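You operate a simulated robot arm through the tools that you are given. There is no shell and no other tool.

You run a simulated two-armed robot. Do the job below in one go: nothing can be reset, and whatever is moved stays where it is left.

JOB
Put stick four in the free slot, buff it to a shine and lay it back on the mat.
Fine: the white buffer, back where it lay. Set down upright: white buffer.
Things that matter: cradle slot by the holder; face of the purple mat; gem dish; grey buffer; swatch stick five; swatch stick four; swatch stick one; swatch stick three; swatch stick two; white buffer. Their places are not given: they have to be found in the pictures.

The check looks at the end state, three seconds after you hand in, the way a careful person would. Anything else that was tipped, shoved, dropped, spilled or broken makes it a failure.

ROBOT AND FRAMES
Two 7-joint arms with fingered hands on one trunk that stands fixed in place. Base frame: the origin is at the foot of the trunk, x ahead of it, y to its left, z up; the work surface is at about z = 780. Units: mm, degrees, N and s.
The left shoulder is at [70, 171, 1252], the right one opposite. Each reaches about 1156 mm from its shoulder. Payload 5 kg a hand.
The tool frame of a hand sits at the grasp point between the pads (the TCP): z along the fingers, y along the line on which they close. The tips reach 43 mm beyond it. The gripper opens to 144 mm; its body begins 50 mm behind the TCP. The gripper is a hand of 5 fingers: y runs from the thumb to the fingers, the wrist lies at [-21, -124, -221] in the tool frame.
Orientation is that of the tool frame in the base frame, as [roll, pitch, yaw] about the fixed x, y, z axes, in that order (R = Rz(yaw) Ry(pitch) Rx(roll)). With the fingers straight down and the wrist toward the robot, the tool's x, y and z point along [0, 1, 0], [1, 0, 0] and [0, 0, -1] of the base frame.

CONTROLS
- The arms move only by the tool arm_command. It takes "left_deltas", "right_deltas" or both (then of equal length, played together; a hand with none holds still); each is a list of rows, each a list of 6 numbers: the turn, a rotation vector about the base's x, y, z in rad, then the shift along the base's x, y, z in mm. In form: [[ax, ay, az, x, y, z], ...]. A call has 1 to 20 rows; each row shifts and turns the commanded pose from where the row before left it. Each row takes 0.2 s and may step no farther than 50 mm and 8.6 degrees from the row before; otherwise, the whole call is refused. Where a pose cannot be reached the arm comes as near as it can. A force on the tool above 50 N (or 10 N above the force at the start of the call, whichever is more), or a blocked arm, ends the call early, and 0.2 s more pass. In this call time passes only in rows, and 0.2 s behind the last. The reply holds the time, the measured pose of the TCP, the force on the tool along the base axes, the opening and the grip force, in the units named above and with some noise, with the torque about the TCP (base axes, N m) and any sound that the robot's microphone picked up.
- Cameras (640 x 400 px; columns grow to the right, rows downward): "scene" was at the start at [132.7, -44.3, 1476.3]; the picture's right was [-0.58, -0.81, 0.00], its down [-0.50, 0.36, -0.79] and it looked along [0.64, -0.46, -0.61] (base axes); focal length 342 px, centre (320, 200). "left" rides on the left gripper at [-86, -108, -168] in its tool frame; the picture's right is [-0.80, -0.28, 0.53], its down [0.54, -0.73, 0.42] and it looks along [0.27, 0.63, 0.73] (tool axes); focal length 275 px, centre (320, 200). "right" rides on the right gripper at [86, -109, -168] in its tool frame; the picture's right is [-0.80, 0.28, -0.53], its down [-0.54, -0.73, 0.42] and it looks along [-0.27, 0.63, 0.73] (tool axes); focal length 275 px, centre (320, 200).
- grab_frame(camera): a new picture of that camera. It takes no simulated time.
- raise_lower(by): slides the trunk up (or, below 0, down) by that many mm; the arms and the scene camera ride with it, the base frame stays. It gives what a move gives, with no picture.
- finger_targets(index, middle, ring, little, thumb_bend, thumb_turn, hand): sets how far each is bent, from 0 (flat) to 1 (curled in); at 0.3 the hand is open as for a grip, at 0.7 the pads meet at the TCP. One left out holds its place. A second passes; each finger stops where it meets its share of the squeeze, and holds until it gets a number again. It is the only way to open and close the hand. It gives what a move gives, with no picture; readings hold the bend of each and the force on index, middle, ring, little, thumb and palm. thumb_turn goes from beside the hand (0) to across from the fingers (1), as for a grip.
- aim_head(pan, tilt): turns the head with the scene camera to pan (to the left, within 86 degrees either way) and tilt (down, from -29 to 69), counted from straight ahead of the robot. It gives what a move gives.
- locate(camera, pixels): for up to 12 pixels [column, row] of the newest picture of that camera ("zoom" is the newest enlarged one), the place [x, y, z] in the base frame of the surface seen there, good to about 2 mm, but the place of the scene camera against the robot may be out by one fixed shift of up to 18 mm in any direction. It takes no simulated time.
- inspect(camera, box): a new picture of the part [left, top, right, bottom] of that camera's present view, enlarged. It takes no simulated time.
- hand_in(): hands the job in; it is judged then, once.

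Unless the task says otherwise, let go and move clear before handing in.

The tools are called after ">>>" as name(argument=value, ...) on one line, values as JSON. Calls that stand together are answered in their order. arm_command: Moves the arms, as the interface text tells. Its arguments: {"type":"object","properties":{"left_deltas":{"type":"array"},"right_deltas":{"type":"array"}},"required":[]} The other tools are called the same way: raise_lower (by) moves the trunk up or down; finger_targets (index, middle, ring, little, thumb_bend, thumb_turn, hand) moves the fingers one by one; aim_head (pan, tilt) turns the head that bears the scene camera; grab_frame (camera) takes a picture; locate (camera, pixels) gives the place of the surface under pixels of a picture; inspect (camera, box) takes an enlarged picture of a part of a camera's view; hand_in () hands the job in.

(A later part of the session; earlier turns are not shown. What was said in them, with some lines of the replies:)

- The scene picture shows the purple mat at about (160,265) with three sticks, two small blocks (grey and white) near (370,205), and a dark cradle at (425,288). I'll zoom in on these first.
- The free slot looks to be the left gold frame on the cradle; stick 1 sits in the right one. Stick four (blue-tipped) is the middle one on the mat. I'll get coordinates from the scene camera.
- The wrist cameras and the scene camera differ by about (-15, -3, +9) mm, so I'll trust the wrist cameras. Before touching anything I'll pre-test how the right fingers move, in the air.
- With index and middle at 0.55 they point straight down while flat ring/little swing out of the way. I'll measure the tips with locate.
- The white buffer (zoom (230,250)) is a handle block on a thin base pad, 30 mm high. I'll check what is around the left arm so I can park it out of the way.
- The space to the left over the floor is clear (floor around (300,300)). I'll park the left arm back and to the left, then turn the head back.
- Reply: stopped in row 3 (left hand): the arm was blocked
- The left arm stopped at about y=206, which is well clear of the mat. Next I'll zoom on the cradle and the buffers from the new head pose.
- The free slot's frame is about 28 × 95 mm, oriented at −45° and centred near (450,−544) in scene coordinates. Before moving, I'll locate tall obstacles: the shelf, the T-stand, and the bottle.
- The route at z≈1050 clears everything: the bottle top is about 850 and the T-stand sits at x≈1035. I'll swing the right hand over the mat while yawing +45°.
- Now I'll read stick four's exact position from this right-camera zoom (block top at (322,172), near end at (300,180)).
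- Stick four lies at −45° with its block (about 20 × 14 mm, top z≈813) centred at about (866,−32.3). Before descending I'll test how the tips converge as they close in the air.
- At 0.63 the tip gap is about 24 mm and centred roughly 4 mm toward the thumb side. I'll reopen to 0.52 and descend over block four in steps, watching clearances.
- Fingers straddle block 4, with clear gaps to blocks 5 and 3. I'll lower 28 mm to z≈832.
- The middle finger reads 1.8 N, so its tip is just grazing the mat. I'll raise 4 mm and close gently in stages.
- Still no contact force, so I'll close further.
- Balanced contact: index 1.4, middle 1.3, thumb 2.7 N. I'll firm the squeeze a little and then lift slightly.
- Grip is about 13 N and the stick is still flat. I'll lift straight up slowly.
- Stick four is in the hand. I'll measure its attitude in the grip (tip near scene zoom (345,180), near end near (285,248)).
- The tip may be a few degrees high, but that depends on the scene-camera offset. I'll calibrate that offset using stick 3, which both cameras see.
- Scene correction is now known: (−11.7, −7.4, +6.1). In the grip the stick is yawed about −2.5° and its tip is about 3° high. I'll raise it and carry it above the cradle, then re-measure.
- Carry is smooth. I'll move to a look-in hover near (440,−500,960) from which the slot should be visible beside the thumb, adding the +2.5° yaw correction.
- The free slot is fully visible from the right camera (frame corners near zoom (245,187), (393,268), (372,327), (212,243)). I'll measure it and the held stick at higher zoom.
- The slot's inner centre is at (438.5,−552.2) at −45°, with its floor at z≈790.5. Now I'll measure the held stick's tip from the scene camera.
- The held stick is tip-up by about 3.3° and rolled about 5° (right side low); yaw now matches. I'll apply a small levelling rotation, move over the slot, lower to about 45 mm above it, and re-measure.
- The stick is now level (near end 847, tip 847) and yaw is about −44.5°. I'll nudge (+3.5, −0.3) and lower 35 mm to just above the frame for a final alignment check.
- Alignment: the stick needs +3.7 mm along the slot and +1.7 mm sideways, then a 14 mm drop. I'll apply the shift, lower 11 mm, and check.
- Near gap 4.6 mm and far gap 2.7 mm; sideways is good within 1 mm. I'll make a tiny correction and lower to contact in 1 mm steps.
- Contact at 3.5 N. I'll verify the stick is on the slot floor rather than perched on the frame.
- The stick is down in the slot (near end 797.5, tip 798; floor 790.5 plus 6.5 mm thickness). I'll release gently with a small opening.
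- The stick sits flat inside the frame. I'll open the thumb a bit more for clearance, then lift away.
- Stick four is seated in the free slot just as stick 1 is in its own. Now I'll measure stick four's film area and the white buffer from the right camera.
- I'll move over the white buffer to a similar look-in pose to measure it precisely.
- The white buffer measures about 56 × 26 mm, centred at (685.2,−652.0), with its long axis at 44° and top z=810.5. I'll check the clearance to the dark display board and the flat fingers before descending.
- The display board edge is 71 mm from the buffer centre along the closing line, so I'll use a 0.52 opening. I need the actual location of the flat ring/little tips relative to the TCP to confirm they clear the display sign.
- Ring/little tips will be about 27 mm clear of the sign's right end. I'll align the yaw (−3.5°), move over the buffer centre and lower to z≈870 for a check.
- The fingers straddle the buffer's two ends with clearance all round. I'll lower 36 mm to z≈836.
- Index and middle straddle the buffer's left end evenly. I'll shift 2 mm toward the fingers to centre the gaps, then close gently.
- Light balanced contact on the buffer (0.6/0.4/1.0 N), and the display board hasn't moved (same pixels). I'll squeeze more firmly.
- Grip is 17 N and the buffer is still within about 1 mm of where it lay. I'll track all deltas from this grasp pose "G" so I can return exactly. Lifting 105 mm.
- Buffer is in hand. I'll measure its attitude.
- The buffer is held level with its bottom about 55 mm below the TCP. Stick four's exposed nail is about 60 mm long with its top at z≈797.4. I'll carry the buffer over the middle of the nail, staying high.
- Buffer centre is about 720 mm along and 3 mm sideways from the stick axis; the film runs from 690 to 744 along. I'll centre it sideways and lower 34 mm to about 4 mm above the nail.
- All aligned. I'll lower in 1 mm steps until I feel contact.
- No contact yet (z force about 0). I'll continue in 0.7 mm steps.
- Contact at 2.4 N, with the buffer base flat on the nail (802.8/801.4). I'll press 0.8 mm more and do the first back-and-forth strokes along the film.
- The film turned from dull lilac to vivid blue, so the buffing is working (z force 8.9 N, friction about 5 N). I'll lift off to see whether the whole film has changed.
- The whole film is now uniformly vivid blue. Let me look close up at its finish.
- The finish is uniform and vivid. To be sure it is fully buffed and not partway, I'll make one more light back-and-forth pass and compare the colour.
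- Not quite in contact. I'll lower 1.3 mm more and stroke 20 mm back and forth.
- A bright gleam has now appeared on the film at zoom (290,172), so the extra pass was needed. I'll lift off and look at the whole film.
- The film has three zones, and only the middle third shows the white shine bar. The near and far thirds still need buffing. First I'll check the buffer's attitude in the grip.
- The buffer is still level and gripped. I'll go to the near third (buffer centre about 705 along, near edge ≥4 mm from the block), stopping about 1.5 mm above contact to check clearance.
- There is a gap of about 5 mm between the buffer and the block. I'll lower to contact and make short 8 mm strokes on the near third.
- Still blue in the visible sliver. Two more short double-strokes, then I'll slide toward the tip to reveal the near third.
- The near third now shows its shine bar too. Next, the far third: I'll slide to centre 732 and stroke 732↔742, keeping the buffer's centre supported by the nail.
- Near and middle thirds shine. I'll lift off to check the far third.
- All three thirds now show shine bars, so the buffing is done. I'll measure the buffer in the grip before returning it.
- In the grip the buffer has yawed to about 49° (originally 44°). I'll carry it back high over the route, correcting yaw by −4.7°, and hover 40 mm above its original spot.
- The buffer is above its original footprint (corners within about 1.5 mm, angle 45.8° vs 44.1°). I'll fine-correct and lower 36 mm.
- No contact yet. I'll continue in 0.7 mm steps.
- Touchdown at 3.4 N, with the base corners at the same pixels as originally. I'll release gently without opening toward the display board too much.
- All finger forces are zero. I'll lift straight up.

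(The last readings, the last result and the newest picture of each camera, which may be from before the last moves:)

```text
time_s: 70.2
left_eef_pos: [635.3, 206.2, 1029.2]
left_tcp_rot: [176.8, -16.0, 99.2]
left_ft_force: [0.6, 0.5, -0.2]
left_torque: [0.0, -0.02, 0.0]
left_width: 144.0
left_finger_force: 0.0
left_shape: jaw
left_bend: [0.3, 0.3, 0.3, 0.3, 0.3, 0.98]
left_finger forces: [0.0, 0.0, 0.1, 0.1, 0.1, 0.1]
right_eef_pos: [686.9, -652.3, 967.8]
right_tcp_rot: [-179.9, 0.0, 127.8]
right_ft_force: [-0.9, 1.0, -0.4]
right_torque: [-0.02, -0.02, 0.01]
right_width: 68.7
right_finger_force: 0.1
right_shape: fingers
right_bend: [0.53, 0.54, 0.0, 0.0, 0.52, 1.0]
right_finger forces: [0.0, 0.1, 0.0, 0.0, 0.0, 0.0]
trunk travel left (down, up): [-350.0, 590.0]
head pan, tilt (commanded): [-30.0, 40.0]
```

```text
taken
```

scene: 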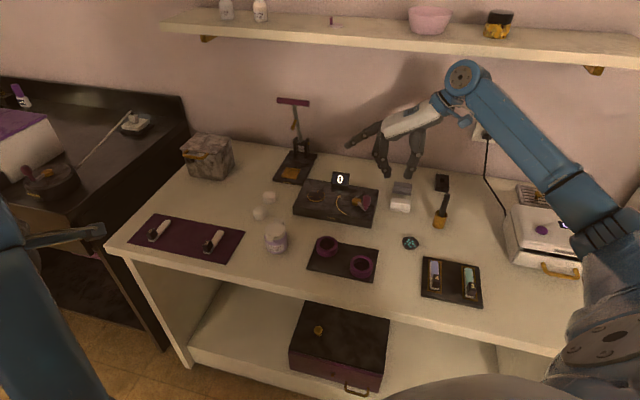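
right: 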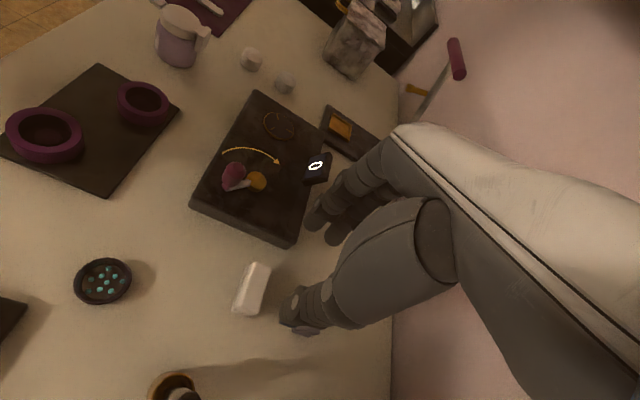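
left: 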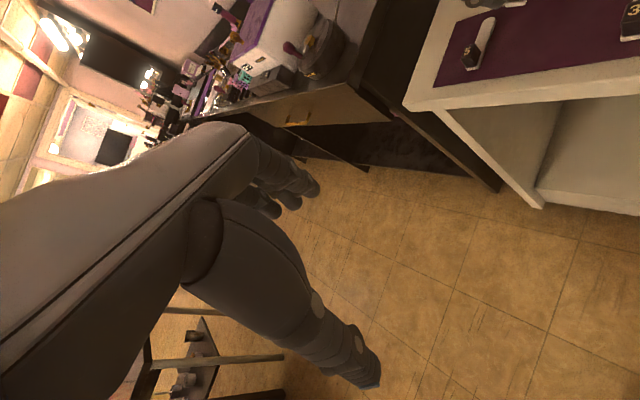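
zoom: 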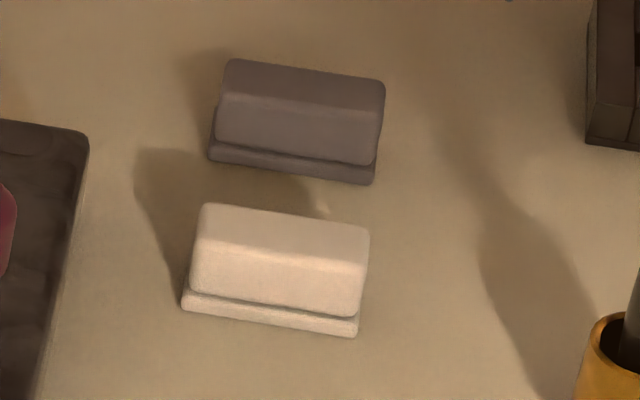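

The white buffer sits exactly where it lay (same pixels), upright, and the grey one is untouched. Now I'll go back over the cradle to fetch stick four.

>>> arm_command(right_deltas=[[0, 0, 0.018, -35.3, 21.7, -1], [0, 0, 0.018, -35.3, 21.7, -1], [0, 0, 0.018, -35.3, 21.7, -1], [0, 0, 0.018, -35.3, 21.7, -1], [0, 0, 0.018, -35.3, 21.7, -1], [0, 0, 0.018, -35.3, 21.7, -1], [0, 0, 0.018, -35.3, 21.7, -1]])

>>> inspect(camera="right", box=[205, 285, 315, 378])

>>> grab_frame(camera="scene")

```text
time_s: 71.8
left_eef_pos: [634.5, 206.9, 1029.3]
left_tcp_rot: [176.8, -16.1, 99.3]
left_ft_force: [-0.1, 0.2, -0.2]
left_torque: [-0.03, 0.0, -0.02]
left_width: 143.9
left_finger_force: 0.0
left_shape: jaw
left_bend: [0.3, 0.3, 0.3, 0.3, 0.3, 0.98]
left_finger forces: [0.0, 0.0, 0.0, 0.1, 0.0, 0.1]
right_eef_pos: [439.0, -500.0, 961.5]
right_tcp_rot: [180.0, 0.1, 135.0]
right_ft_force: [-0.9, 0.4, 0.3]
right_torque: [-0.04, -0.02, -0.02]
right_width: 69.0
right_finger_force: 0.0
right_shape: fingers
right_bend: [0.53, 0.54, 0.0, 0.0, 0.52, 1.0]
right_finger forces: [0.0, 0.0, 0.1, 0.0, 0.0, 0.0]
trunk travel left (down, up): [-350.0, 590.0]
head pan, tilt (commanded): [-30.0, 40.0]
```

```text
4.30 times, centred on (260, 332) of right
```

zoom: 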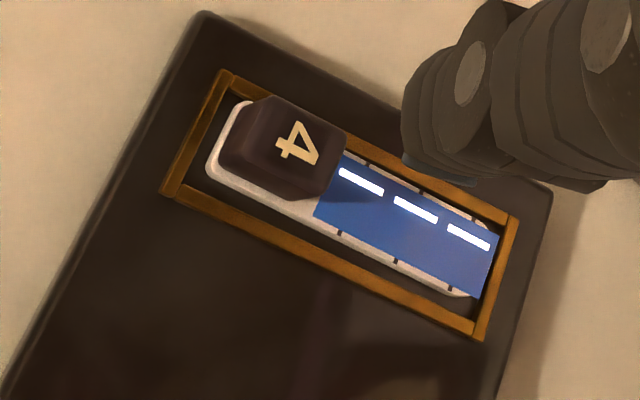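

```text
taken
```

scene: 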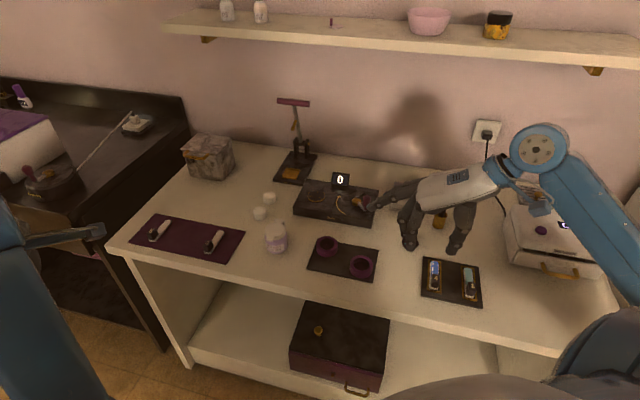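

Shine bars are all visible. I'll measure block 4 in the slot for the grasp.

>>> locate(camera="zoom", pixels=[[262, 102], [338, 140], [305, 192], [232, 155], [290, 145], [245, 108], [212, 165], [490, 235], [470, 292], [330, 205], [225, 150], [415, 210]])

```text
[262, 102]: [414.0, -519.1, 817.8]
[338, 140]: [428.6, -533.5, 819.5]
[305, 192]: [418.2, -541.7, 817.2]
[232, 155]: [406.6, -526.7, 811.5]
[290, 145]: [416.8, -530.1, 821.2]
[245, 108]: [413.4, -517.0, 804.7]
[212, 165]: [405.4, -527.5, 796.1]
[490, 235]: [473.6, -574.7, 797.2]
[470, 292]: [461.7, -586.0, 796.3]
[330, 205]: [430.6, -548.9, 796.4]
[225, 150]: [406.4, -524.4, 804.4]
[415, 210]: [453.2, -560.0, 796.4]
```

Block 4's centre is at (416.7,−530.3), top z≈820. I'll move above it and lower to z≈873 to check.

>>> arm_command(right_deltas=[[0, 0, 0, -11, -14.7, -20], [0, 0, 0, -11, -14.7, -20], [0, 0, 0, 0, 0, -25], [0, 0, 0, 0, 0, -23]])

>>> inspect(camera="scene", box=[405, 230, 485, 305])

>>> inspect(camera="right", box=[240, 200, 380, 340])

```text
time_s: 72.8
left_eef_pos: [636.1, 204.9, 1029.1]
left_tcp_rot: [176.8, -16.1, 99.1]
left_ft_force: [-0.6, 0.0, 0.1]
left_torque: [0.05, -0.03, 0.02]
left_width: 143.7
left_finger_force: 0.0
left_shape: jaw
left_bend: [0.3, 0.3, 0.3, 0.3, 0.3, 0.98]
left_finger forces: [0.0, 0.0, 0.1, 0.1, 0.0, 0.0]
right_eef_pos: [416.9, -529.6, 872.5]
right_tcp_rot: [180.0, 0.0, 135.0]
right_ft_force: [-0.2, 1.3, -0.3]
right_torque: [0.02, 0.0, -0.04]
right_width: 68.9
right_finger_force: 0.0
right_shape: fingers
right_bend: [0.53, 0.54, 0.0, 0.0, 0.52, 1.0]
right_finger forces: [0.0, 0.0, 0.0, 0.0, 0.1, 0.0]
trunk travel left (down, up): [-350.0, 590.0]
head pan, tilt (commanded): [-30.0, 40.0]
```

```text
5.33 times, centred on (445, 268) of scene
```

zoom: 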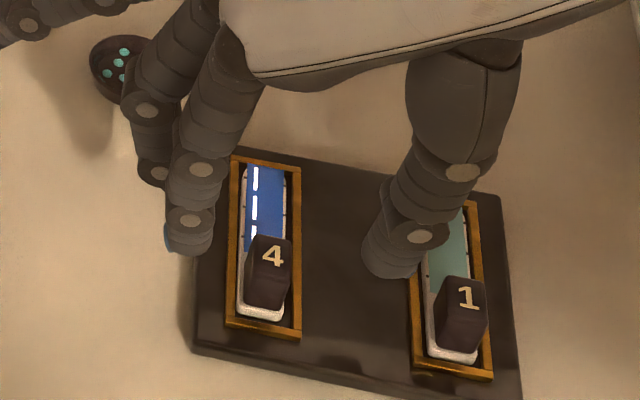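

```text
2.86 times, centred on (310, 270) of right
```

zoom: 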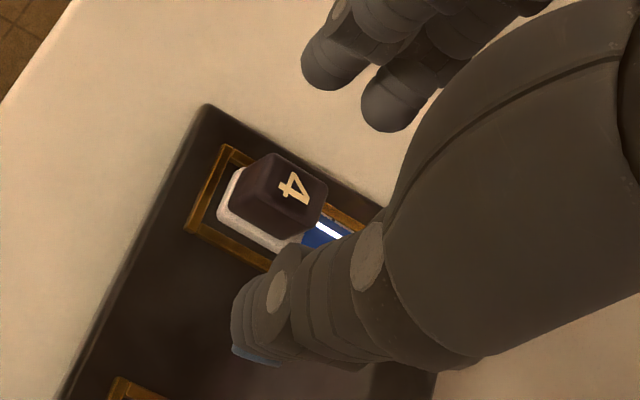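

I'll narrow the opening a little for more clearance to slot two, then descend to z≈843.

>>> finger_targets(hand="right", index=0.58, middle=0.58, thumb_bend=0.57)

>>> arm_command(right_deltas=[[0, 0, 0, 0, 0, -12], [0, 0, 0, 0, 0, -10], [0, 0, 0, 0, 0, -7]])

>>> inspect(camera="scene", box=[415, 240, 475, 300])

>>> inspect(camera="right", box=[250, 200, 370, 320])

```text
time_s: 73.8
left_eef_pos: [635.7, 205.9, 1029.2]
left_tcp_rot: [176.8, -16.1, 99.1]
left_ft_force: [-0.7, 0.0, 0.0]
left_torque: [0.0, 0.0, 0.01]
left_width: 143.9
left_finger_force: 0.0
left_shape: jaw
left_bend: [0.3, 0.3, 0.3, 0.3, 0.3, 0.98]
left_finger forces: [0.0, 0.0, 0.0, 0.0, 0.1, 0.0]
right_eef_pos: [418.1, -529.9, 872.8]
right_tcp_rot: [-180.0, 0.0, 135.1]
right_ft_force: [0.8, 0.2, 0.3]
right_torque: [0.02, -0.02, 0.03]
right_width: 55.5
right_finger_force: 0.0
right_shape: fingers
right_bend: [0.57, 0.57, 0.0, 0.0, 0.56, 1.0]
right_finger forces: [0.1, 0.0, 0.0, 0.0, 0.0, 0.1]
trunk travel left (down, up): [-350.0, 590.0]
head pan, tilt (commanded): [-30.0, 40.0]
```

```text
time_s: 74.6
left_eef_pos: [635.7, 205.2, 1029.3]
left_tcp_rot: [176.9, -16.1, 99.3]
left_ft_force: [-0.4, 0.3, 0.0]
left_torque: [0.03, 0.01, 0.01]
left_width: 143.6
left_finger_force: 0.0
left_shape: jaw
left_bend: [0.3, 0.3, 0.3, 0.3, 0.3, 0.98]
left_finger forces: [0.1, 0.1, 0.0, 0.0, 0.0, 0.0]
right_eef_pos: [417.6, -529.5, 843.7]
right_tcp_rot: [-180.0, 0.1, 135.0]
right_ft_force: [-0.4, 0.7, 1.0]
right_torque: [-0.02, 0.01, -0.01]
right_width: 55.0
right_finger_force: 0.1
right_shape: fingers
right_bend: [0.57, 0.57, 0.0, 0.0, 0.56, 1.0]
right_finger forces: [0.1, 0.0, 0.0, 0.0, 0.0, 0.0]
trunk travel left (down, up): [-350.0, 590.0]
head pan, tilt (commanded): [-30.0, 40.0]
```

```text
6.67 times, centred on (445, 270) of scene
```

zoom: 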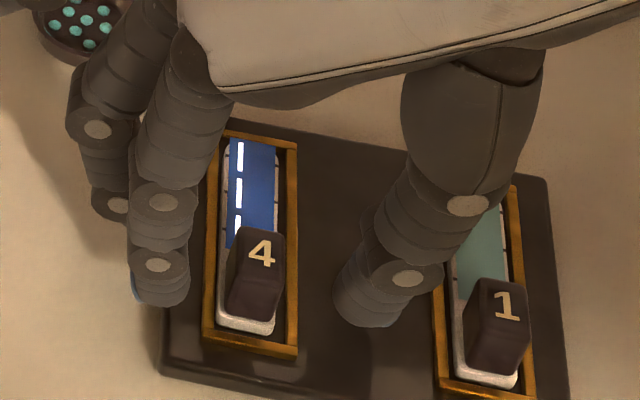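

```text
3.33 times, centred on (310, 260) of right
```

zoom: 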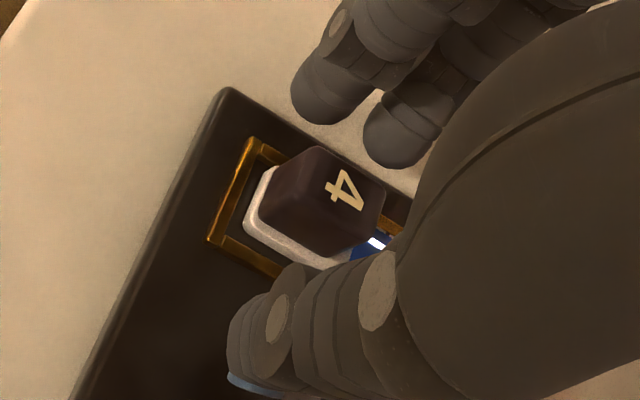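

>>> finger_targets(hand="right", index=0.65, middle=0.65, thumb_bend=0.64)

>>> inspect(camera="scene", box=[415, 240, 475, 300])

```text
time_s: 75.6
left_eef_pos: [636.6, 204.7, 1028.8]
left_tcp_rot: [176.9, -16.0, 99.3]
left_ft_force: [0.1, -0.2, -0.6]
left_torque: [-0.02, 0.03, -0.02]
left_width: 144.1
left_finger_force: 0.0
left_shape: jaw
left_bend: [0.3, 0.3, 0.3, 0.3, 0.3, 0.98]
left_finger forces: [0.1, 0.0, 0.0, 0.0, 0.0, 0.2]
right_eef_pos: [418.0, -530.1, 843.6]
right_tcp_rot: [180.0, 0.1, 135.1]
right_ft_force: [-0.1, -0.6, -0.4]
right_torque: [-0.03, -0.01, 0.01]
right_width: 27.1
right_finger_force: 0.0
right_shape: fingers
right_bend: [0.65, 0.65, 0.0, 0.0, 0.64, 1.0]
right_finger forces: [0.1, 0.0, 0.1, 0.1, 0.0, 0.0]
trunk travel left (down, up): [-350.0, 590.0]
head pan, tilt (commanded): [-30.0, 40.0]
```

```text
6.67 times, centred on (445, 270) of scene
```

zoom: 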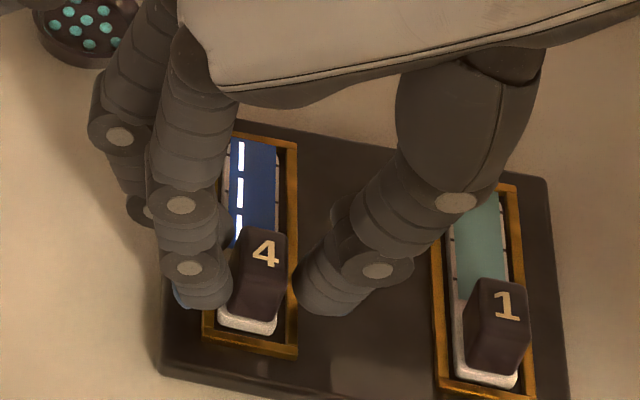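

>>> finger_targets(hand="right", index=0.66, middle=0.66, thumb_bend=0.69)

>>> inspect(camera="scene", box=[415, 240, 475, 300])

```text
time_s: 76.6
left_eef_pos: [636.5, 204.5, 1028.1]
left_tcp_rot: [176.9, -16.0, 99.3]
left_ft_force: [0.0, -0.4, -0.7]
left_torque: [0.01, 0.0, 0.0]
left_width: 144.0
left_finger_force: 0.0
left_shape: jaw
left_bend: [0.3, 0.3, 0.3, 0.3, 0.3, 0.98]
left_finger forces: [0.0, 0.1, 0.0, 0.0, 0.0, 0.0]
right_eef_pos: [416.9, -530.6, 844.6]
right_tcp_rot: [-180.0, 0.0, 135.0]
right_ft_force: [0.1, -0.3, -0.9]
right_torque: [0.01, -0.01, 0.02]
right_width: 21.8
right_finger_force: 2.4
right_shape: fingers
right_bend: [0.65, 0.65, 0.0, 0.0, 0.67, 1.0]
right_finger forces: [1.4, 1.0, 0.0, 0.0, 2.4, 0.0]
trunk travel left (down, up): [-350.0, 590.0]
head pan, tilt (commanded): [-30.0, 40.0]
```

```text
6.67 times, centred on (445, 270) of scene
```

zoom: 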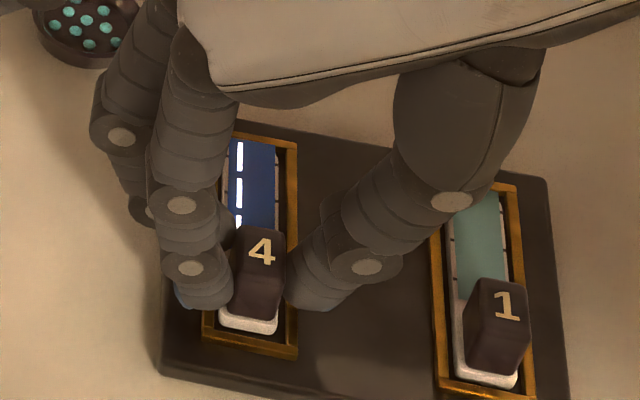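

Balanced contact (1.4/1.0/2.4 N). I'll firm up the grip to about 13 N.

>>> finger_targets(hand="right", index=0.73, middle=0.73, thumb_bend=0.74)

>>> inspect(camera="scene", box=[415, 240, 475, 300])

```text
time_s: 77.6
left_eef_pos: [636.3, 204.9, 1028.8]
left_tcp_rot: [176.9, -16.1, 99.2]
left_ft_force: [-0.6, -1.0, 0.0]
left_torque: [-0.01, -0.02, 0.01]
left_width: 143.8
left_finger_force: 0.0
left_shape: jaw
left_bend: [0.3, 0.3, 0.3, 0.3, 0.3, 0.98]
left_finger forces: [0.0, 0.0, 0.0, 0.0, 0.0, 0.0]
right_eef_pos: [417.7, -529.9, 845.2]
right_tcp_rot: [180.0, 0.0, 135.1]
right_ft_force: [0.6, 0.2, -0.3]
right_torque: [0.0, 0.02, 0.03]
right_width: 19.2
right_finger_force: 16.0
right_shape: fingers
right_bend: [0.71, 0.67, 0.0, 0.0, 0.67, 1.0]
right_finger forces: [8.7, 7.5, 0.1, 0.0, 16.0, 0.0]
trunk travel left (down, up): [-350.0, 590.0]
head pan, tilt (commanded): [-30.0, 40.0]
```

```text
6.67 times, centred on (445, 270) of scene
```

zoom: 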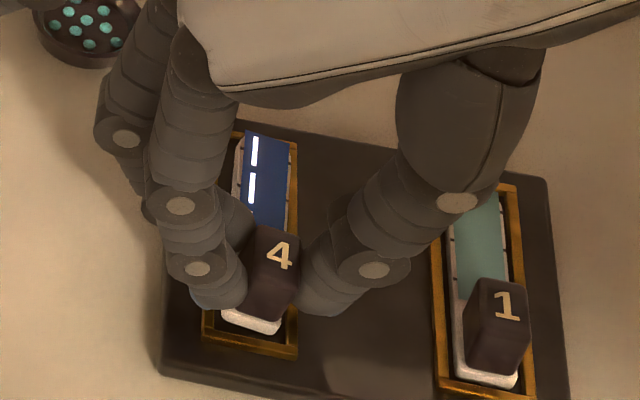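

Grip is 16 N; the stick yawed slightly in the slot. I'll lift straight up slowly.

>>> arm_command(right_deltas=[[0, 0, 0, 0, 0, 3], [0, 0, 0, 0, 0, 5], [0, 0, 0, 0, 0, 8], [0, 0, 0, 0, 0, 15], [0, 0, 0, 0, 0, 25], [0, 0, 0, 0, 0, 30], [0, 0, 0, 0, 0, 30]])

>>> inspect(camera="scene", box=[405, 220, 485, 300])

>>> inspect(camera="right", box=[250, 220, 370, 340])

```text
time_s: 79.2
left_eef_pos: [636.0, 206.3, 1027.4]
left_tcp_rot: [176.8, -16.0, 99.1]
left_ft_force: [0.5, -0.2, -0.3]
left_torque: [-0.01, 0.01, 0.0]
left_width: 144.0
left_finger_force: 0.0
left_shape: jaw
left_bend: [0.3, 0.3, 0.3, 0.3, 0.3, 0.98]
left_finger forces: [0.0, 0.1, 0.0, 0.0, 0.0, 0.1]
right_eef_pos: [416.7, -529.4, 961.5]
right_tcp_rot: [-180.0, 0.0, 135.0]
right_ft_force: [0.4, -0.4, 0.1]
right_torque: [0.01, 0.03, 0.0]
right_width: 19.5
right_finger_force: 16.0
right_shape: fingers
right_bend: [0.71, 0.67, 0.0, 0.0, 0.67, 1.0]
right_finger forces: [8.7, 7.2, 0.0, 0.0, 16.0, 0.0]
trunk travel left (down, up): [-350.0, 590.0]
head pan, tilt (commanded): [-30.0, 40.0]
```

```text
5.00 times, centred on (445, 260) of scene
```

zoom: 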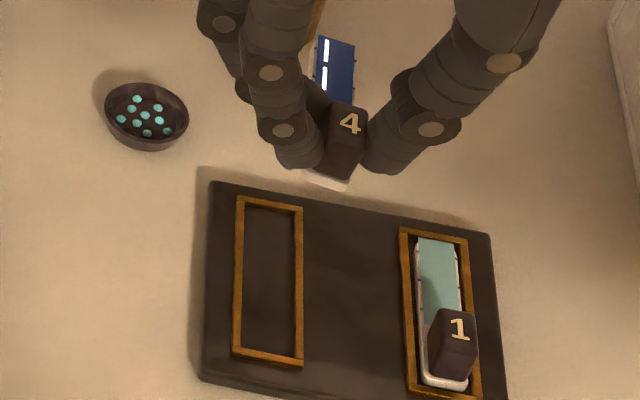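

```text
3.33 times, centred on (310, 280) of right
```

zoom: 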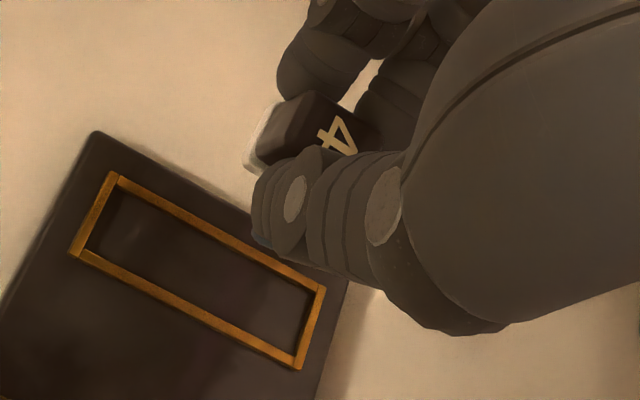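

Lifted cleanly; the cradle, stick 1 and dish are unmoved. I'll measure the stick's attitude in the grip.

>>> inspect(camera="scene", box=[428, 222, 468, 262])

>>> locate(camera="zoom", pixels=[[250, 60], [320, 75], [285, 66], [240, 110], [310, 130], [255, 320], [300, 335], [275, 325], [330, 180], [370, 200], [350, 195]])

>>> inspect(camera="right", box=[276, 235, 340, 295])

>>> locate(camera="zoom", pixels=[[250, 115], [205, 210], [225, 160], [290, 140], [340, 130], [330, 180]])

```text
10.00 times, centred on (448, 242) of scene
```

zoom: 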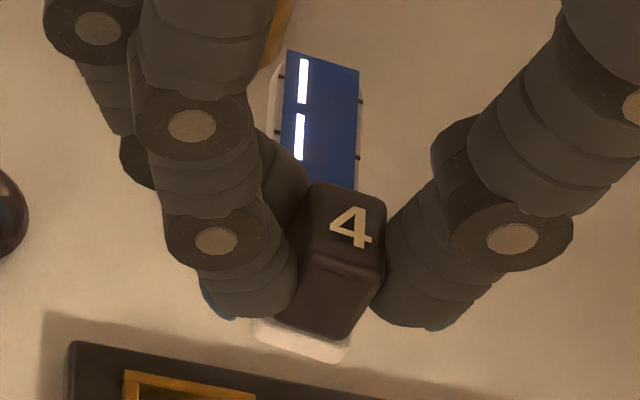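

```text
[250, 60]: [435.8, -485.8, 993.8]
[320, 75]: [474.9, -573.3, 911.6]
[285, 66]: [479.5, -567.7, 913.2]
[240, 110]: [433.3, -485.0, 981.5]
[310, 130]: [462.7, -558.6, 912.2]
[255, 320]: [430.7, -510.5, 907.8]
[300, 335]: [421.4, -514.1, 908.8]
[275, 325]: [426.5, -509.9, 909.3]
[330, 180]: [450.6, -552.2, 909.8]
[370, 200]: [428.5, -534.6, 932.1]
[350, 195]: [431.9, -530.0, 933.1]
```

```text
6.67 times, centred on (308, 265) of right
```

zoom: 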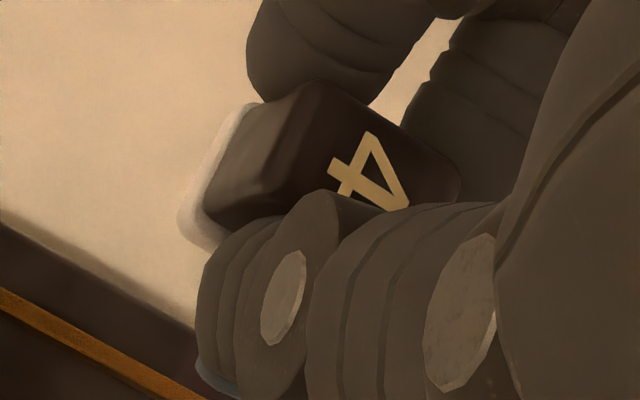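

```text
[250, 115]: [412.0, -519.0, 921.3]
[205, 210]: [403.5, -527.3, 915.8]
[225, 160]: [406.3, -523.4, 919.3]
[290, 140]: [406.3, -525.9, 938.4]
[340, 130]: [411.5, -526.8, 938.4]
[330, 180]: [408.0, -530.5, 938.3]
```

The stick is level in pitch and yaw in the grip. I'll raise 50 mm and carry it back over the mat along the same diagonal.

>>> arm_command(right_deltas=[[0, 0, 0, 0, 0, 25], [0, 0, 0, 8.16, 11.16, 25], [0, 0, 0, 20, 20, 0], [0, 0, 0, 28.16, 31.16, 0], [0, 0, 0, 28.16, 31.16, 0], [0, 0, 0, 28.16, 31.16, 0], [0, 0, 0, 28.16, 31.16, 0], [0, 0, 0, 28.16, 31.16, 0], [0, 0, 0, 28.16, 31.16, 0], [0, 0, 0, 28.16, 31.16, 0], [0, 0, 0, 28.16, 31.16, 0], [0, 0, 0, 28.16, 31.16, 0], [0, 0, 0, 28.16, 31.16, 0], [0, 0, 0, 28.16, 31.16, 0], [0, 0, 0, 28.16, 31.16, 0], [0, 0, 0, 28.16, 31.16, 0], [0, 0, 0, 28.16, 31.16, 0], [0, 0, 0, 28.16, 31.16, 0]])

>>> grab_frame(camera="scene")

>>> grab_frame(camera="right")

```text
time_s: 83.0
left_eef_pos: [637.5, 207.0, 1027.9]
left_tcp_rot: [176.9, -15.9, 99.2]
left_ft_force: [0.2, 0.2, -0.7]
left_torque: [-0.03, 0.05, -0.02]
left_width: 143.6
left_finger_force: 0.1
left_shape: jaw
left_bend: [0.3, 0.3, 0.3, 0.3, 0.3, 0.98]
left_finger forces: [0.0, 0.0, 0.0, 0.1, 0.0, 0.1]
right_eef_pos: [869.3, -27.4, 1010.4]
right_tcp_rot: [-180.0, 0.1, 135.0]
right_ft_force: [0.7, 0.7, -0.4]
right_torque: [0.02, 0.04, 0.0]
right_width: 19.0
right_finger_force: 15.9
right_shape: fingers
right_bend: [0.71, 0.67, 0.0, 0.0, 0.67, 1.0]
right_finger forces: [8.6, 7.2, 0.0, 0.1, 15.9, 0.0]
trunk travel left (down, up): [-350.0, 590.0]
head pan, tilt (commanded): [-30.0, 40.0]
```

```text
taken
```

scene: 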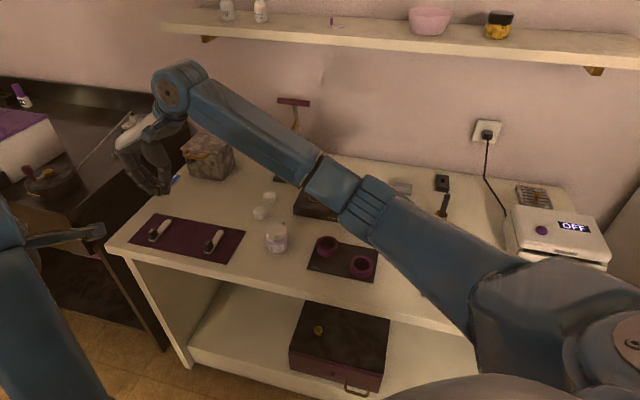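

```text
taken
```

right: 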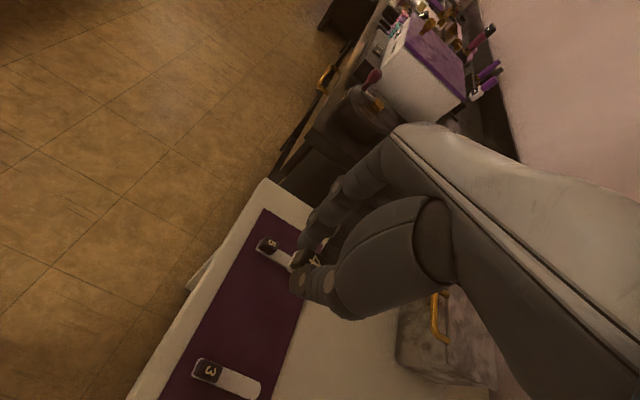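

Over the mat. I'll lower to about 35 mm above the spot and check alignment between sticks 5 and 3.

>>> arm_command(right_deltas=[[0, 0, 0, 0, 0, -30], [0, 0, 0, 0, 0, -40], [0, 0, 0, 0, 0, -40], [0, 0, 0, 0, 0, -30]])

>>> inspect(camera="scene", box=[120, 170, 240, 270])

>>> inspect(camera="right", box=[240, 220, 340, 310])

>>> locate(camera="zoom", pixels=[[265, 140], [230, 210], [245, 175], [290, 165], [320, 175], [100, 100]])

```text
time_s: 84.0
left_eef_pos: [636.0, 205.1, 1028.5]
left_tcp_rot: [176.9, -16.1, 99.3]
left_ft_force: [-0.3, 0.3, 0.8]
left_torque: [-0.02, 0.05, 0.05]
left_width: 143.8
left_finger_force: 0.1
left_shape: jaw
left_bend: [0.3, 0.3, 0.3, 0.3, 0.3, 0.98]
left_finger forces: [0.0, 0.0, 0.1, 0.1, 0.0, 0.0]
right_eef_pos: [867.5, -29.1, 870.1]
right_tcp_rot: [180.0, 0.1, 135.0]
right_ft_force: [0.3, 0.3, 1.4]
right_torque: [-0.01, 0.01, 0.01]
right_width: 18.9
right_finger_force: 15.9
right_shape: fingers
right_bend: [0.71, 0.67, 0.0, 0.0, 0.67, 1.0]
right_finger forces: [8.8, 7.3, 0.0, 0.0, 15.9, 0.0]
trunk travel left (down, up): [-350.0, 590.0]
head pan, tilt (commanded): [-30.0, 40.0]
```

```text
4.00 times, centred on (180, 220) of scene
```

zoom: 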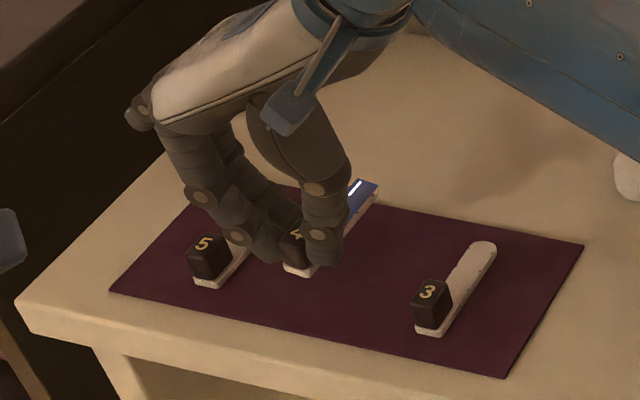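

```text
4.44 times, centred on (290, 265) of right
```

zoom: 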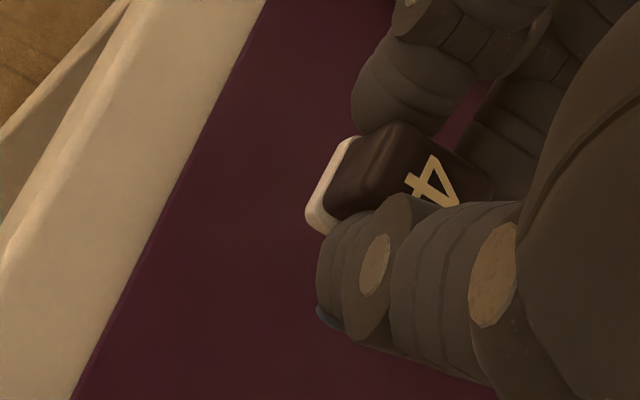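

```text
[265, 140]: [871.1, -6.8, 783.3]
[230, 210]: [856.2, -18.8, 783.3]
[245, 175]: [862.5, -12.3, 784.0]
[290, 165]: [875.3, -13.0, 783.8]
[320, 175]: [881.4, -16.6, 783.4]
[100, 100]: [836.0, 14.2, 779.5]
```

>>> locate(camera="zoom", pixels=[[350, 145], [315, 215], [332, 180], [380, 150], [420, 140], [325, 228], [345, 190]])

>>> inspect(camera="scene", box=[180, 205, 220, 235])

>>> locate(camera="zoom", pixels=[[330, 160], [440, 180], [400, 175], [370, 220], [440, 200], [150, 340]])

```text
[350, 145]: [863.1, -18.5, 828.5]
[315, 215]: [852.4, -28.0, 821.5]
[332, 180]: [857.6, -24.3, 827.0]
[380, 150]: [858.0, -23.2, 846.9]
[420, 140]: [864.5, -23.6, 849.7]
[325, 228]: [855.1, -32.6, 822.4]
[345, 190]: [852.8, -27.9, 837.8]
```

```text
13.33 times, centred on (200, 220) of scene
```

zoom: 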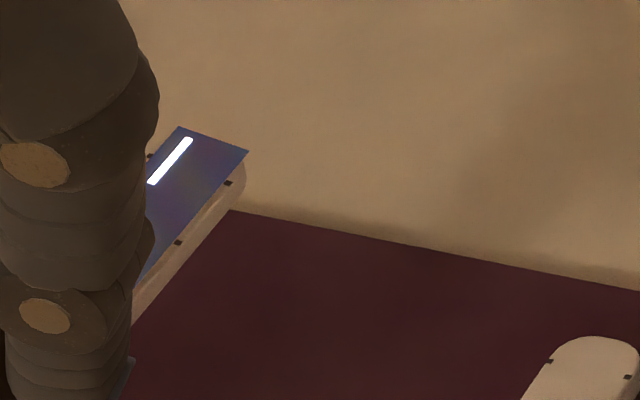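

```text
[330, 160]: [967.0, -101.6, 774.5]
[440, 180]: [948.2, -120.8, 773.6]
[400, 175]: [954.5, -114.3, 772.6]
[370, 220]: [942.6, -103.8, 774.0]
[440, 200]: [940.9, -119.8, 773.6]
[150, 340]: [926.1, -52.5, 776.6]
```

>>> locate(camera="zoom", pixels=[[182, 132], [240, 154], [212, 145], [160, 200], [215, 190], [238, 185], [185, 165]])

```text
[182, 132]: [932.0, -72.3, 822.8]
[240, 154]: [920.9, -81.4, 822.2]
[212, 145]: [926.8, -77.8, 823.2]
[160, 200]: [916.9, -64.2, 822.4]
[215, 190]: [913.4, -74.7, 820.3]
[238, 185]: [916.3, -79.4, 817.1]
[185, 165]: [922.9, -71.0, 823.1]
```

Near end (857.7,−23.5) and tip (915,−85) match the original spot (858.6,−24.4)/(917,−85). I'll lower 33 mm, then feel for contact.

>>> arm_command(right_deltas=[[0, 0, 0, 0, 0, -13], [0, 0, 0, 0, 0, -12], [0, 0, 0, 0, 0, -8]])

>>> arm_command(right_deltas=[[0, 0, 0, 0, 0, -1], [0, 0, 0, 0, 0, -1]])

>>> inspect(camera="scene", box=[130, 190, 230, 265])

```text
time_s: 84.8
left_eef_pos: [636.8, 204.8, 1029.2]
left_tcp_rot: [176.9, -16.0, 99.1]
left_ft_force: [0.1, 0.4, -0.2]
left_torque: [0.04, 0.01, -0.01]
left_width: 144.0
left_finger_force: 0.2
left_shape: jaw
left_bend: [0.3, 0.3, 0.3, 0.3, 0.3, 0.98]
left_finger forces: [0.1, 0.0, 0.0, 0.0, 0.0, 0.0]
right_eef_pos: [869.7, -31.5, 836.3]
right_tcp_rot: [-180.0, 0.0, 135.0]
right_ft_force: [0.0, -0.1, 0.4]
right_torque: [0.0, 0.01, -0.01]
right_width: 18.9
right_finger_force: 15.5
right_shape: fingers
right_bend: [0.71, 0.67, 0.0, 0.0, 0.67, 1.0]
right_finger forces: [8.8, 7.2, 0.1, 0.1, 16.0, 0.0]
trunk travel left (down, up): [-350.0, 590.0]
head pan, tilt (commanded): [-30.0, 40.0]
```

```text
time_s: 85.4
left_eef_pos: [636.4, 206.0, 1029.1]
left_tcp_rot: [177.0, -16.1, 99.2]
left_ft_force: [-0.3, 0.9, -0.3]
left_torque: [-0.02, 0.0, -0.04]
left_width: 143.7
left_finger_force: 0.1
left_shape: jaw
left_bend: [0.3, 0.3, 0.3, 0.3, 0.3, 0.98]
left_finger forces: [0.0, 0.0, 0.0, 0.1, 0.1, 0.0]
right_eef_pos: [870.4, -29.8, 835.7]
right_tcp_rot: [-180.0, 0.0, 135.2]
right_ft_force: [0.7, 0.9, 3.4]
right_torque: [-0.02, 0.03, -0.02]
right_width: 18.9
right_finger_force: 16.6
right_shape: fingers
right_bend: [0.71, 0.67, 0.0, 0.0, 0.67, 1.0]
right_finger forces: [9.8, 7.3, 0.0, 0.0, 16.1, 0.0]
trunk travel left (down, up): [-350.0, 590.0]
head pan, tilt (commanded): [-30.0, 40.0]
```

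```text
5.33 times, centred on (180, 228) of scene
```

zoom: 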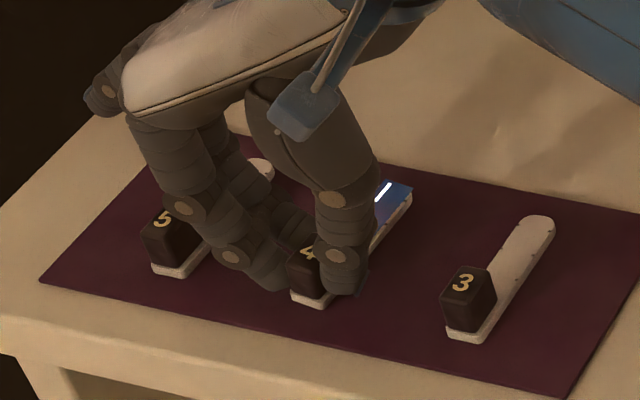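

Touchdown at 3.4 N in the original spot on the mat. I'll release gently.

>>> finger_targets(hand="right", index=0.65, middle=0.64, thumb_bend=0.64)

>>> inspect(camera="scene", box=[130, 190, 230, 265])

>>> inspect(camera="right", box=[250, 200, 370, 320])

```text
time_s: 86.4
left_eef_pos: [636.8, 206.3, 1028.0]
left_tcp_rot: [176.9, -16.1, 99.3]
left_ft_force: [-0.6, -0.2, -0.6]
left_torque: [0.01, -0.01, 0.0]
left_width: 144.0
left_finger_force: 0.1
left_shape: jaw
left_bend: [0.3, 0.3, 0.3, 0.3, 0.3, 0.98]
left_finger forces: [0.0, 0.1, 0.0, 0.0, 0.1, 0.1]
right_eef_pos: [869.4, -30.2, 835.3]
right_tcp_rot: [-179.9, -0.1, 135.1]
right_ft_force: [-0.3, 0.3, -0.4]
right_torque: [-0.02, -0.05, 0.0]
right_width: 26.4
right_finger_force: 0.1
right_shape: fingers
right_bend: [0.65, 0.64, 0.0, 0.0, 0.64, 1.0]
right_finger forces: [0.1, 0.1, 0.0, 0.1, 0.0, 0.1]
trunk travel left (down, up): [-350.0, 590.0]
head pan, tilt (commanded): [-30.0, 40.0]
```

```text
5.33 times, centred on (180, 228) of scene
```

zoom: 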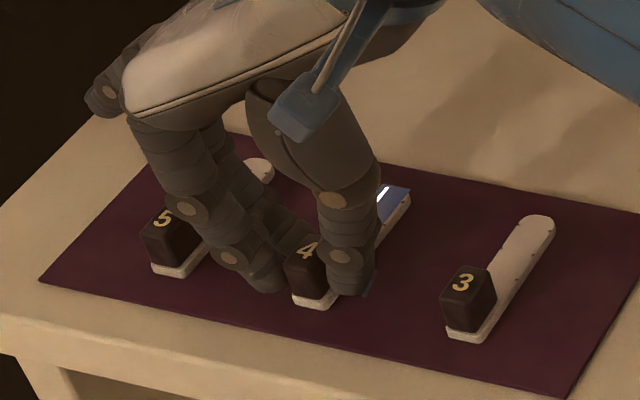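

```text
3.33 times, centred on (310, 260) of right
```

zoom: 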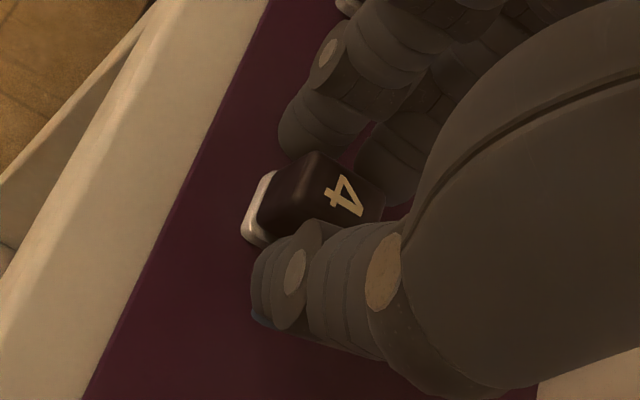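

Released with zero forces. I'll open a little more and lift straight up.

>>> finger_targets(hand="right", index=0.62, middle=0.61, thumb_bend=0.6)

>>> arm_command(right_deltas=[[0, 0, 0, 0, 0, 4], [0, 0, 0, 0, 0, 8], [0, 0, 0, 0, 0, 15], [0, 0, 0, 0, 0, 30], [0, 0, 0, 0, 0, 40], [0, 0, 0, 0, 0, 40], [0, 0, 0, 0, 0, 40]])

>>> inspect(camera="scene", box=[120, 195, 260, 275])

>>> grab_frame(camera="right")

```text
time_s: 87.4
left_eef_pos: [636.6, 205.7, 1029.6]
left_tcp_rot: [176.9, -16.1, 99.3]
left_ft_force: [0.4, 0.5, -0.5]
left_torque: [0.03, -0.01, -0.01]
left_width: 143.7
left_finger_force: 0.1
left_shape: jaw
left_bend: [0.3, 0.3, 0.3, 0.3, 0.3, 0.98]
left_finger forces: [0.0, 0.0, 0.0, 0.1, 0.1, 0.1]
right_eef_pos: [869.9, -29.2, 834.7]
right_tcp_rot: [179.9, 0.1, 135.1]
right_ft_force: [-0.4, 0.0, 0.1]
right_torque: [-0.03, 0.0, -0.02]
right_width: 38.0
right_finger_force: 0.1
right_shape: fingers
right_bend: [0.62, 0.61, 0.0, 0.0, 0.6, 1.0]
right_finger forces: [0.0, 0.0, 0.0, 0.0, 0.0, 0.0]
trunk travel left (down, up): [-350.0, 590.0]
head pan, tilt (commanded): [-30.0, 40.0]
```

```text
time_s: 89.0
left_eef_pos: [635.5, 206.9, 1028.9]
left_tcp_rot: [176.9, -16.0, 99.0]
left_ft_force: [-0.2, 0.9, 0.2]
left_torque: [-0.01, -0.06, 0.0]
left_width: 143.9
left_finger_force: 0.2
left_shape: jaw
left_bend: [0.3, 0.3, 0.3, 0.3, 0.3, 0.98]
left_finger forces: [0.0, 0.0, 0.1, 0.1, 0.1, 0.0]
right_eef_pos: [868.3, -30.3, 1013.3]
right_tcp_rot: [-179.9, 0.1, 135.1]
right_ft_force: [-0.4, 0.8, 0.2]
right_torque: [0.02, -0.01, -0.02]
right_width: 38.3
right_finger_force: 0.1
right_shape: fingers
right_bend: [0.62, 0.61, 0.0, 0.0, 0.6, 1.0]
right_finger forces: [0.0, 0.1, 0.0, 0.1, 0.0, 0.0]
trunk travel left (down, up): [-350.0, 590.0]
head pan, tilt (commanded): [-30.0, 40.0]
```

```text
4.57 times, centred on (190, 235) of scene
```

zoom: 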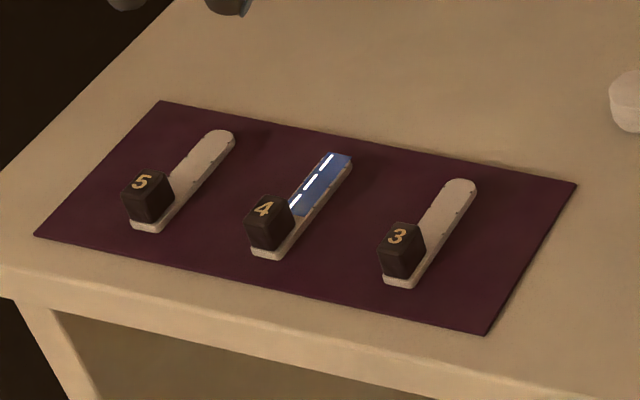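

```text
taken
```

right: 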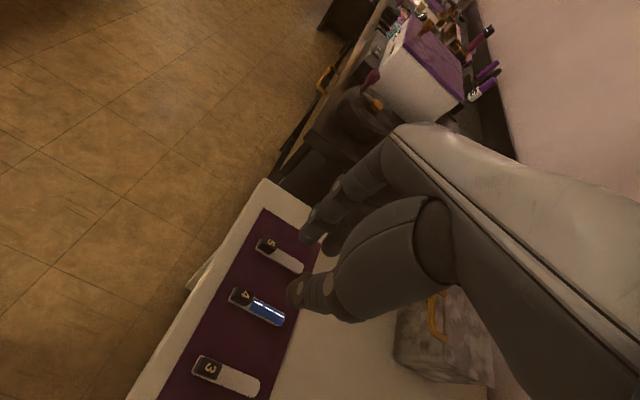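

Stick four lies back on the mat with all three shine bars, between sticks 5 and 3. I'll move the hand clear along the initial path and take a final look.

>>> arm_command(right_deltas=[[0, 0, -0.049, -16.9, -35, 6.8], [0, 0, -0.049, -16.9, -35, 6.8], [0, 0, -0.049, -16.9, -35, 6.8], [0, 0, -0.049, -16.9, -35, 6.8], [0, 0, -0.049, -16.9, -35, 6.8], [0, 0, -0.049, -16.9, -35, 6.8], [0, 0, -0.049, -16.9, -35, 6.8], [0, 0, -0.049, -16.9, -35, 6.8], [0, 0, -0.049, -16.9, -35, 6.8], [0, 0, -0.049, -16.9, -35, 6.8], [0, 0, -0.049, -16.9, -35, 6.8], [0, 0, -0.049, -16.9, -35, 6.8], [0, 0, -0.049, -16.9, -35, 6.8], [0, 0, -0.049, -16.9, -35, 6.8], [0, 0, -0.049, -16.9, -35, 0]])

>>> grab_frame(camera="scene")

>>> inspect(camera="scene", box=[120, 195, 260, 275])

>>> inspect(camera="scene", box=[380, 165, 500, 315])

```text
time_s: 92.2
left_eef_pos: [634.8, 204.9, 1030.1]
left_tcp_rot: [176.9, -16.1, 99.3]
left_ft_force: [0.1, 0.0, 0.8]
left_torque: [0.0, -0.03, 0.02]
left_width: 143.9
left_finger_force: 0.0
left_shape: jaw
left_bend: [0.3, 0.3, 0.3, 0.3, 0.3, 0.98]
left_finger forces: [0.0, 0.0, 0.0, 0.0, 0.1, 0.0]
right_eef_pos: [614.0, -556.1, 1108.1]
right_tcp_rot: [180.0, -0.1, 92.9]
right_ft_force: [0.6, 0.3, 0.6]
right_torque: [0.03, 0.01, -0.04]
right_width: 38.3
right_finger_force: 0.1
right_shape: fingers
right_bend: [0.62, 0.61, 0.0, 0.0, 0.6, 1.0]
right_finger forces: [0.1, 0.0, 0.0, 0.0, 0.0, 0.0]
trunk travel left (down, up): [-350.0, 590.0]
head pan, tilt (commanded): [-30.0, 40.0]
```

```text
taken
```

scene: 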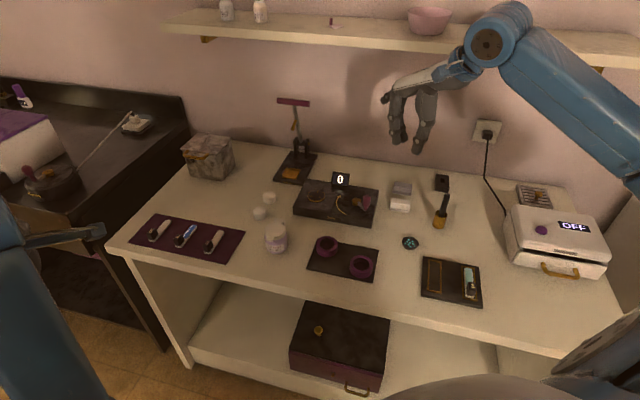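

```text
4.57 times, centred on (190, 235) of scene
```

zoom: 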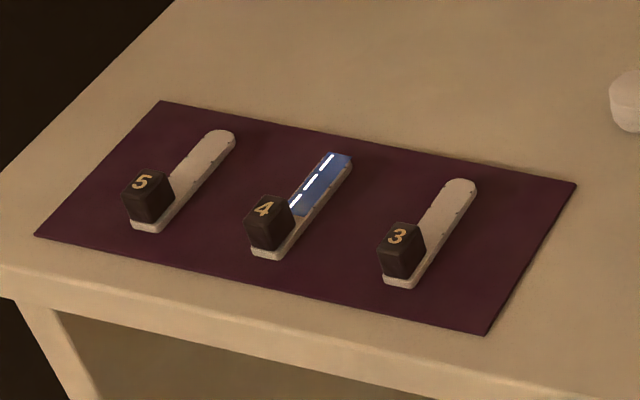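

```text
2.67 times, centred on (440, 240) of scene
```

zoom: 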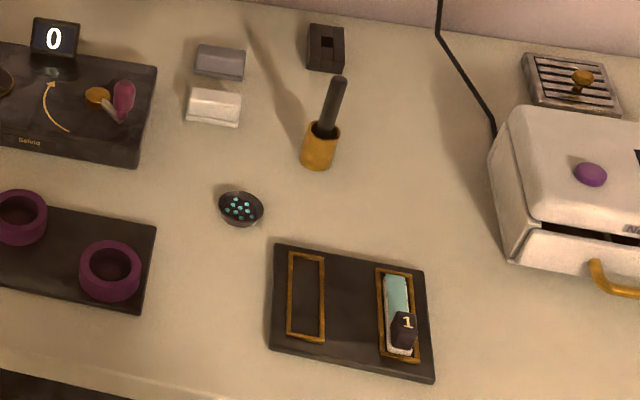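

Everything is in place. As a last check, I'll look left to be sure nothing was bumped when the left arm stopped early.

>>> aim_head(pan=35, tilt=35)

>>> grab_frame(camera="scene")

```text
time_s: 93.5
left_eef_pos: [636.1, 204.0, 1029.3]
left_tcp_rot: [176.8, -16.0, 99.3]
left_ft_force: [-0.8, 0.0, 0.6]
left_torque: [0.0, 0.0, 0.0]
left_width: 143.9
left_finger_force: 0.1
left_shape: jaw
left_bend: [0.3, 0.3, 0.3, 0.3, 0.3, 0.98]
left_finger forces: [0.0, 0.1, 0.1, 0.0, 0.0, 0.0]
right_eef_pos: [614.7, -554.7, 1108.5]
right_tcp_rot: [180.0, 0.0, 92.9]
right_ft_force: [0.3, 0.1, 0.6]
right_torque: [0.04, 0.0, 0.02]
right_width: 38.5
right_finger_force: 0.2
right_shape: fingers
right_bend: [0.62, 0.61, 0.0, 0.0, 0.6, 1.0]
right_finger forces: [0.1, 0.1, 0.1, 0.1, 0.0, 0.1]
trunk travel left (down, up): [-350.0, 590.0]
head pan, tilt (commanded): [35.0, 35.0]
```

```text
taken
```

scene: 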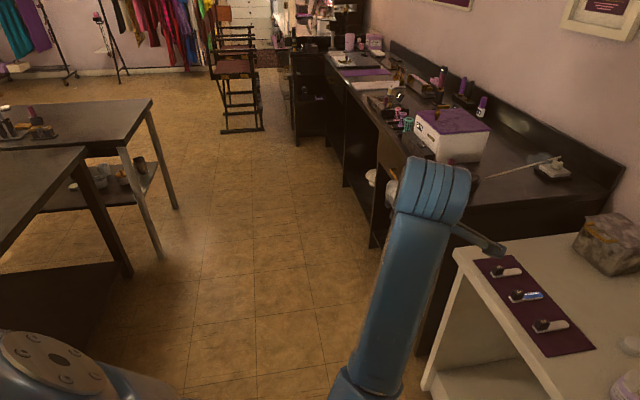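

The left side matches the first look: tables, vanity and chair are all unmoved. Stick four is shiny on the mat at (525,296), the white buffer is back upright where it lay, and both hands are clear. Handing in.

>>> hand_in()

```text
The job is handed in.
```

Stick four is buffed to a shine and back on the mat in its original spot. All three sections of its film show a shine bar.

- **Buffing:** I did it in the free slot with the white buffer. The first strokes only brought up the colour, so I went over each third again until its shine bar showed.
- **White buffer:** it is upright and within about a millimetre or two of where it lay.
- **Everything else:** the grey buffer, gem dish, cradle and sticks one, three and five look unmoved in the final pictures. I never found stick two in the pictures, so I couldn't check it.
- **Two small events:** a finger pressed about 2 N on something as I gripped the white buffer, probably the edge of the display board. The left arm also stopped early while I was parking it. Pictures afterwards showed nothing shifted in either case.

Both hands were empty and clear when I handed in.
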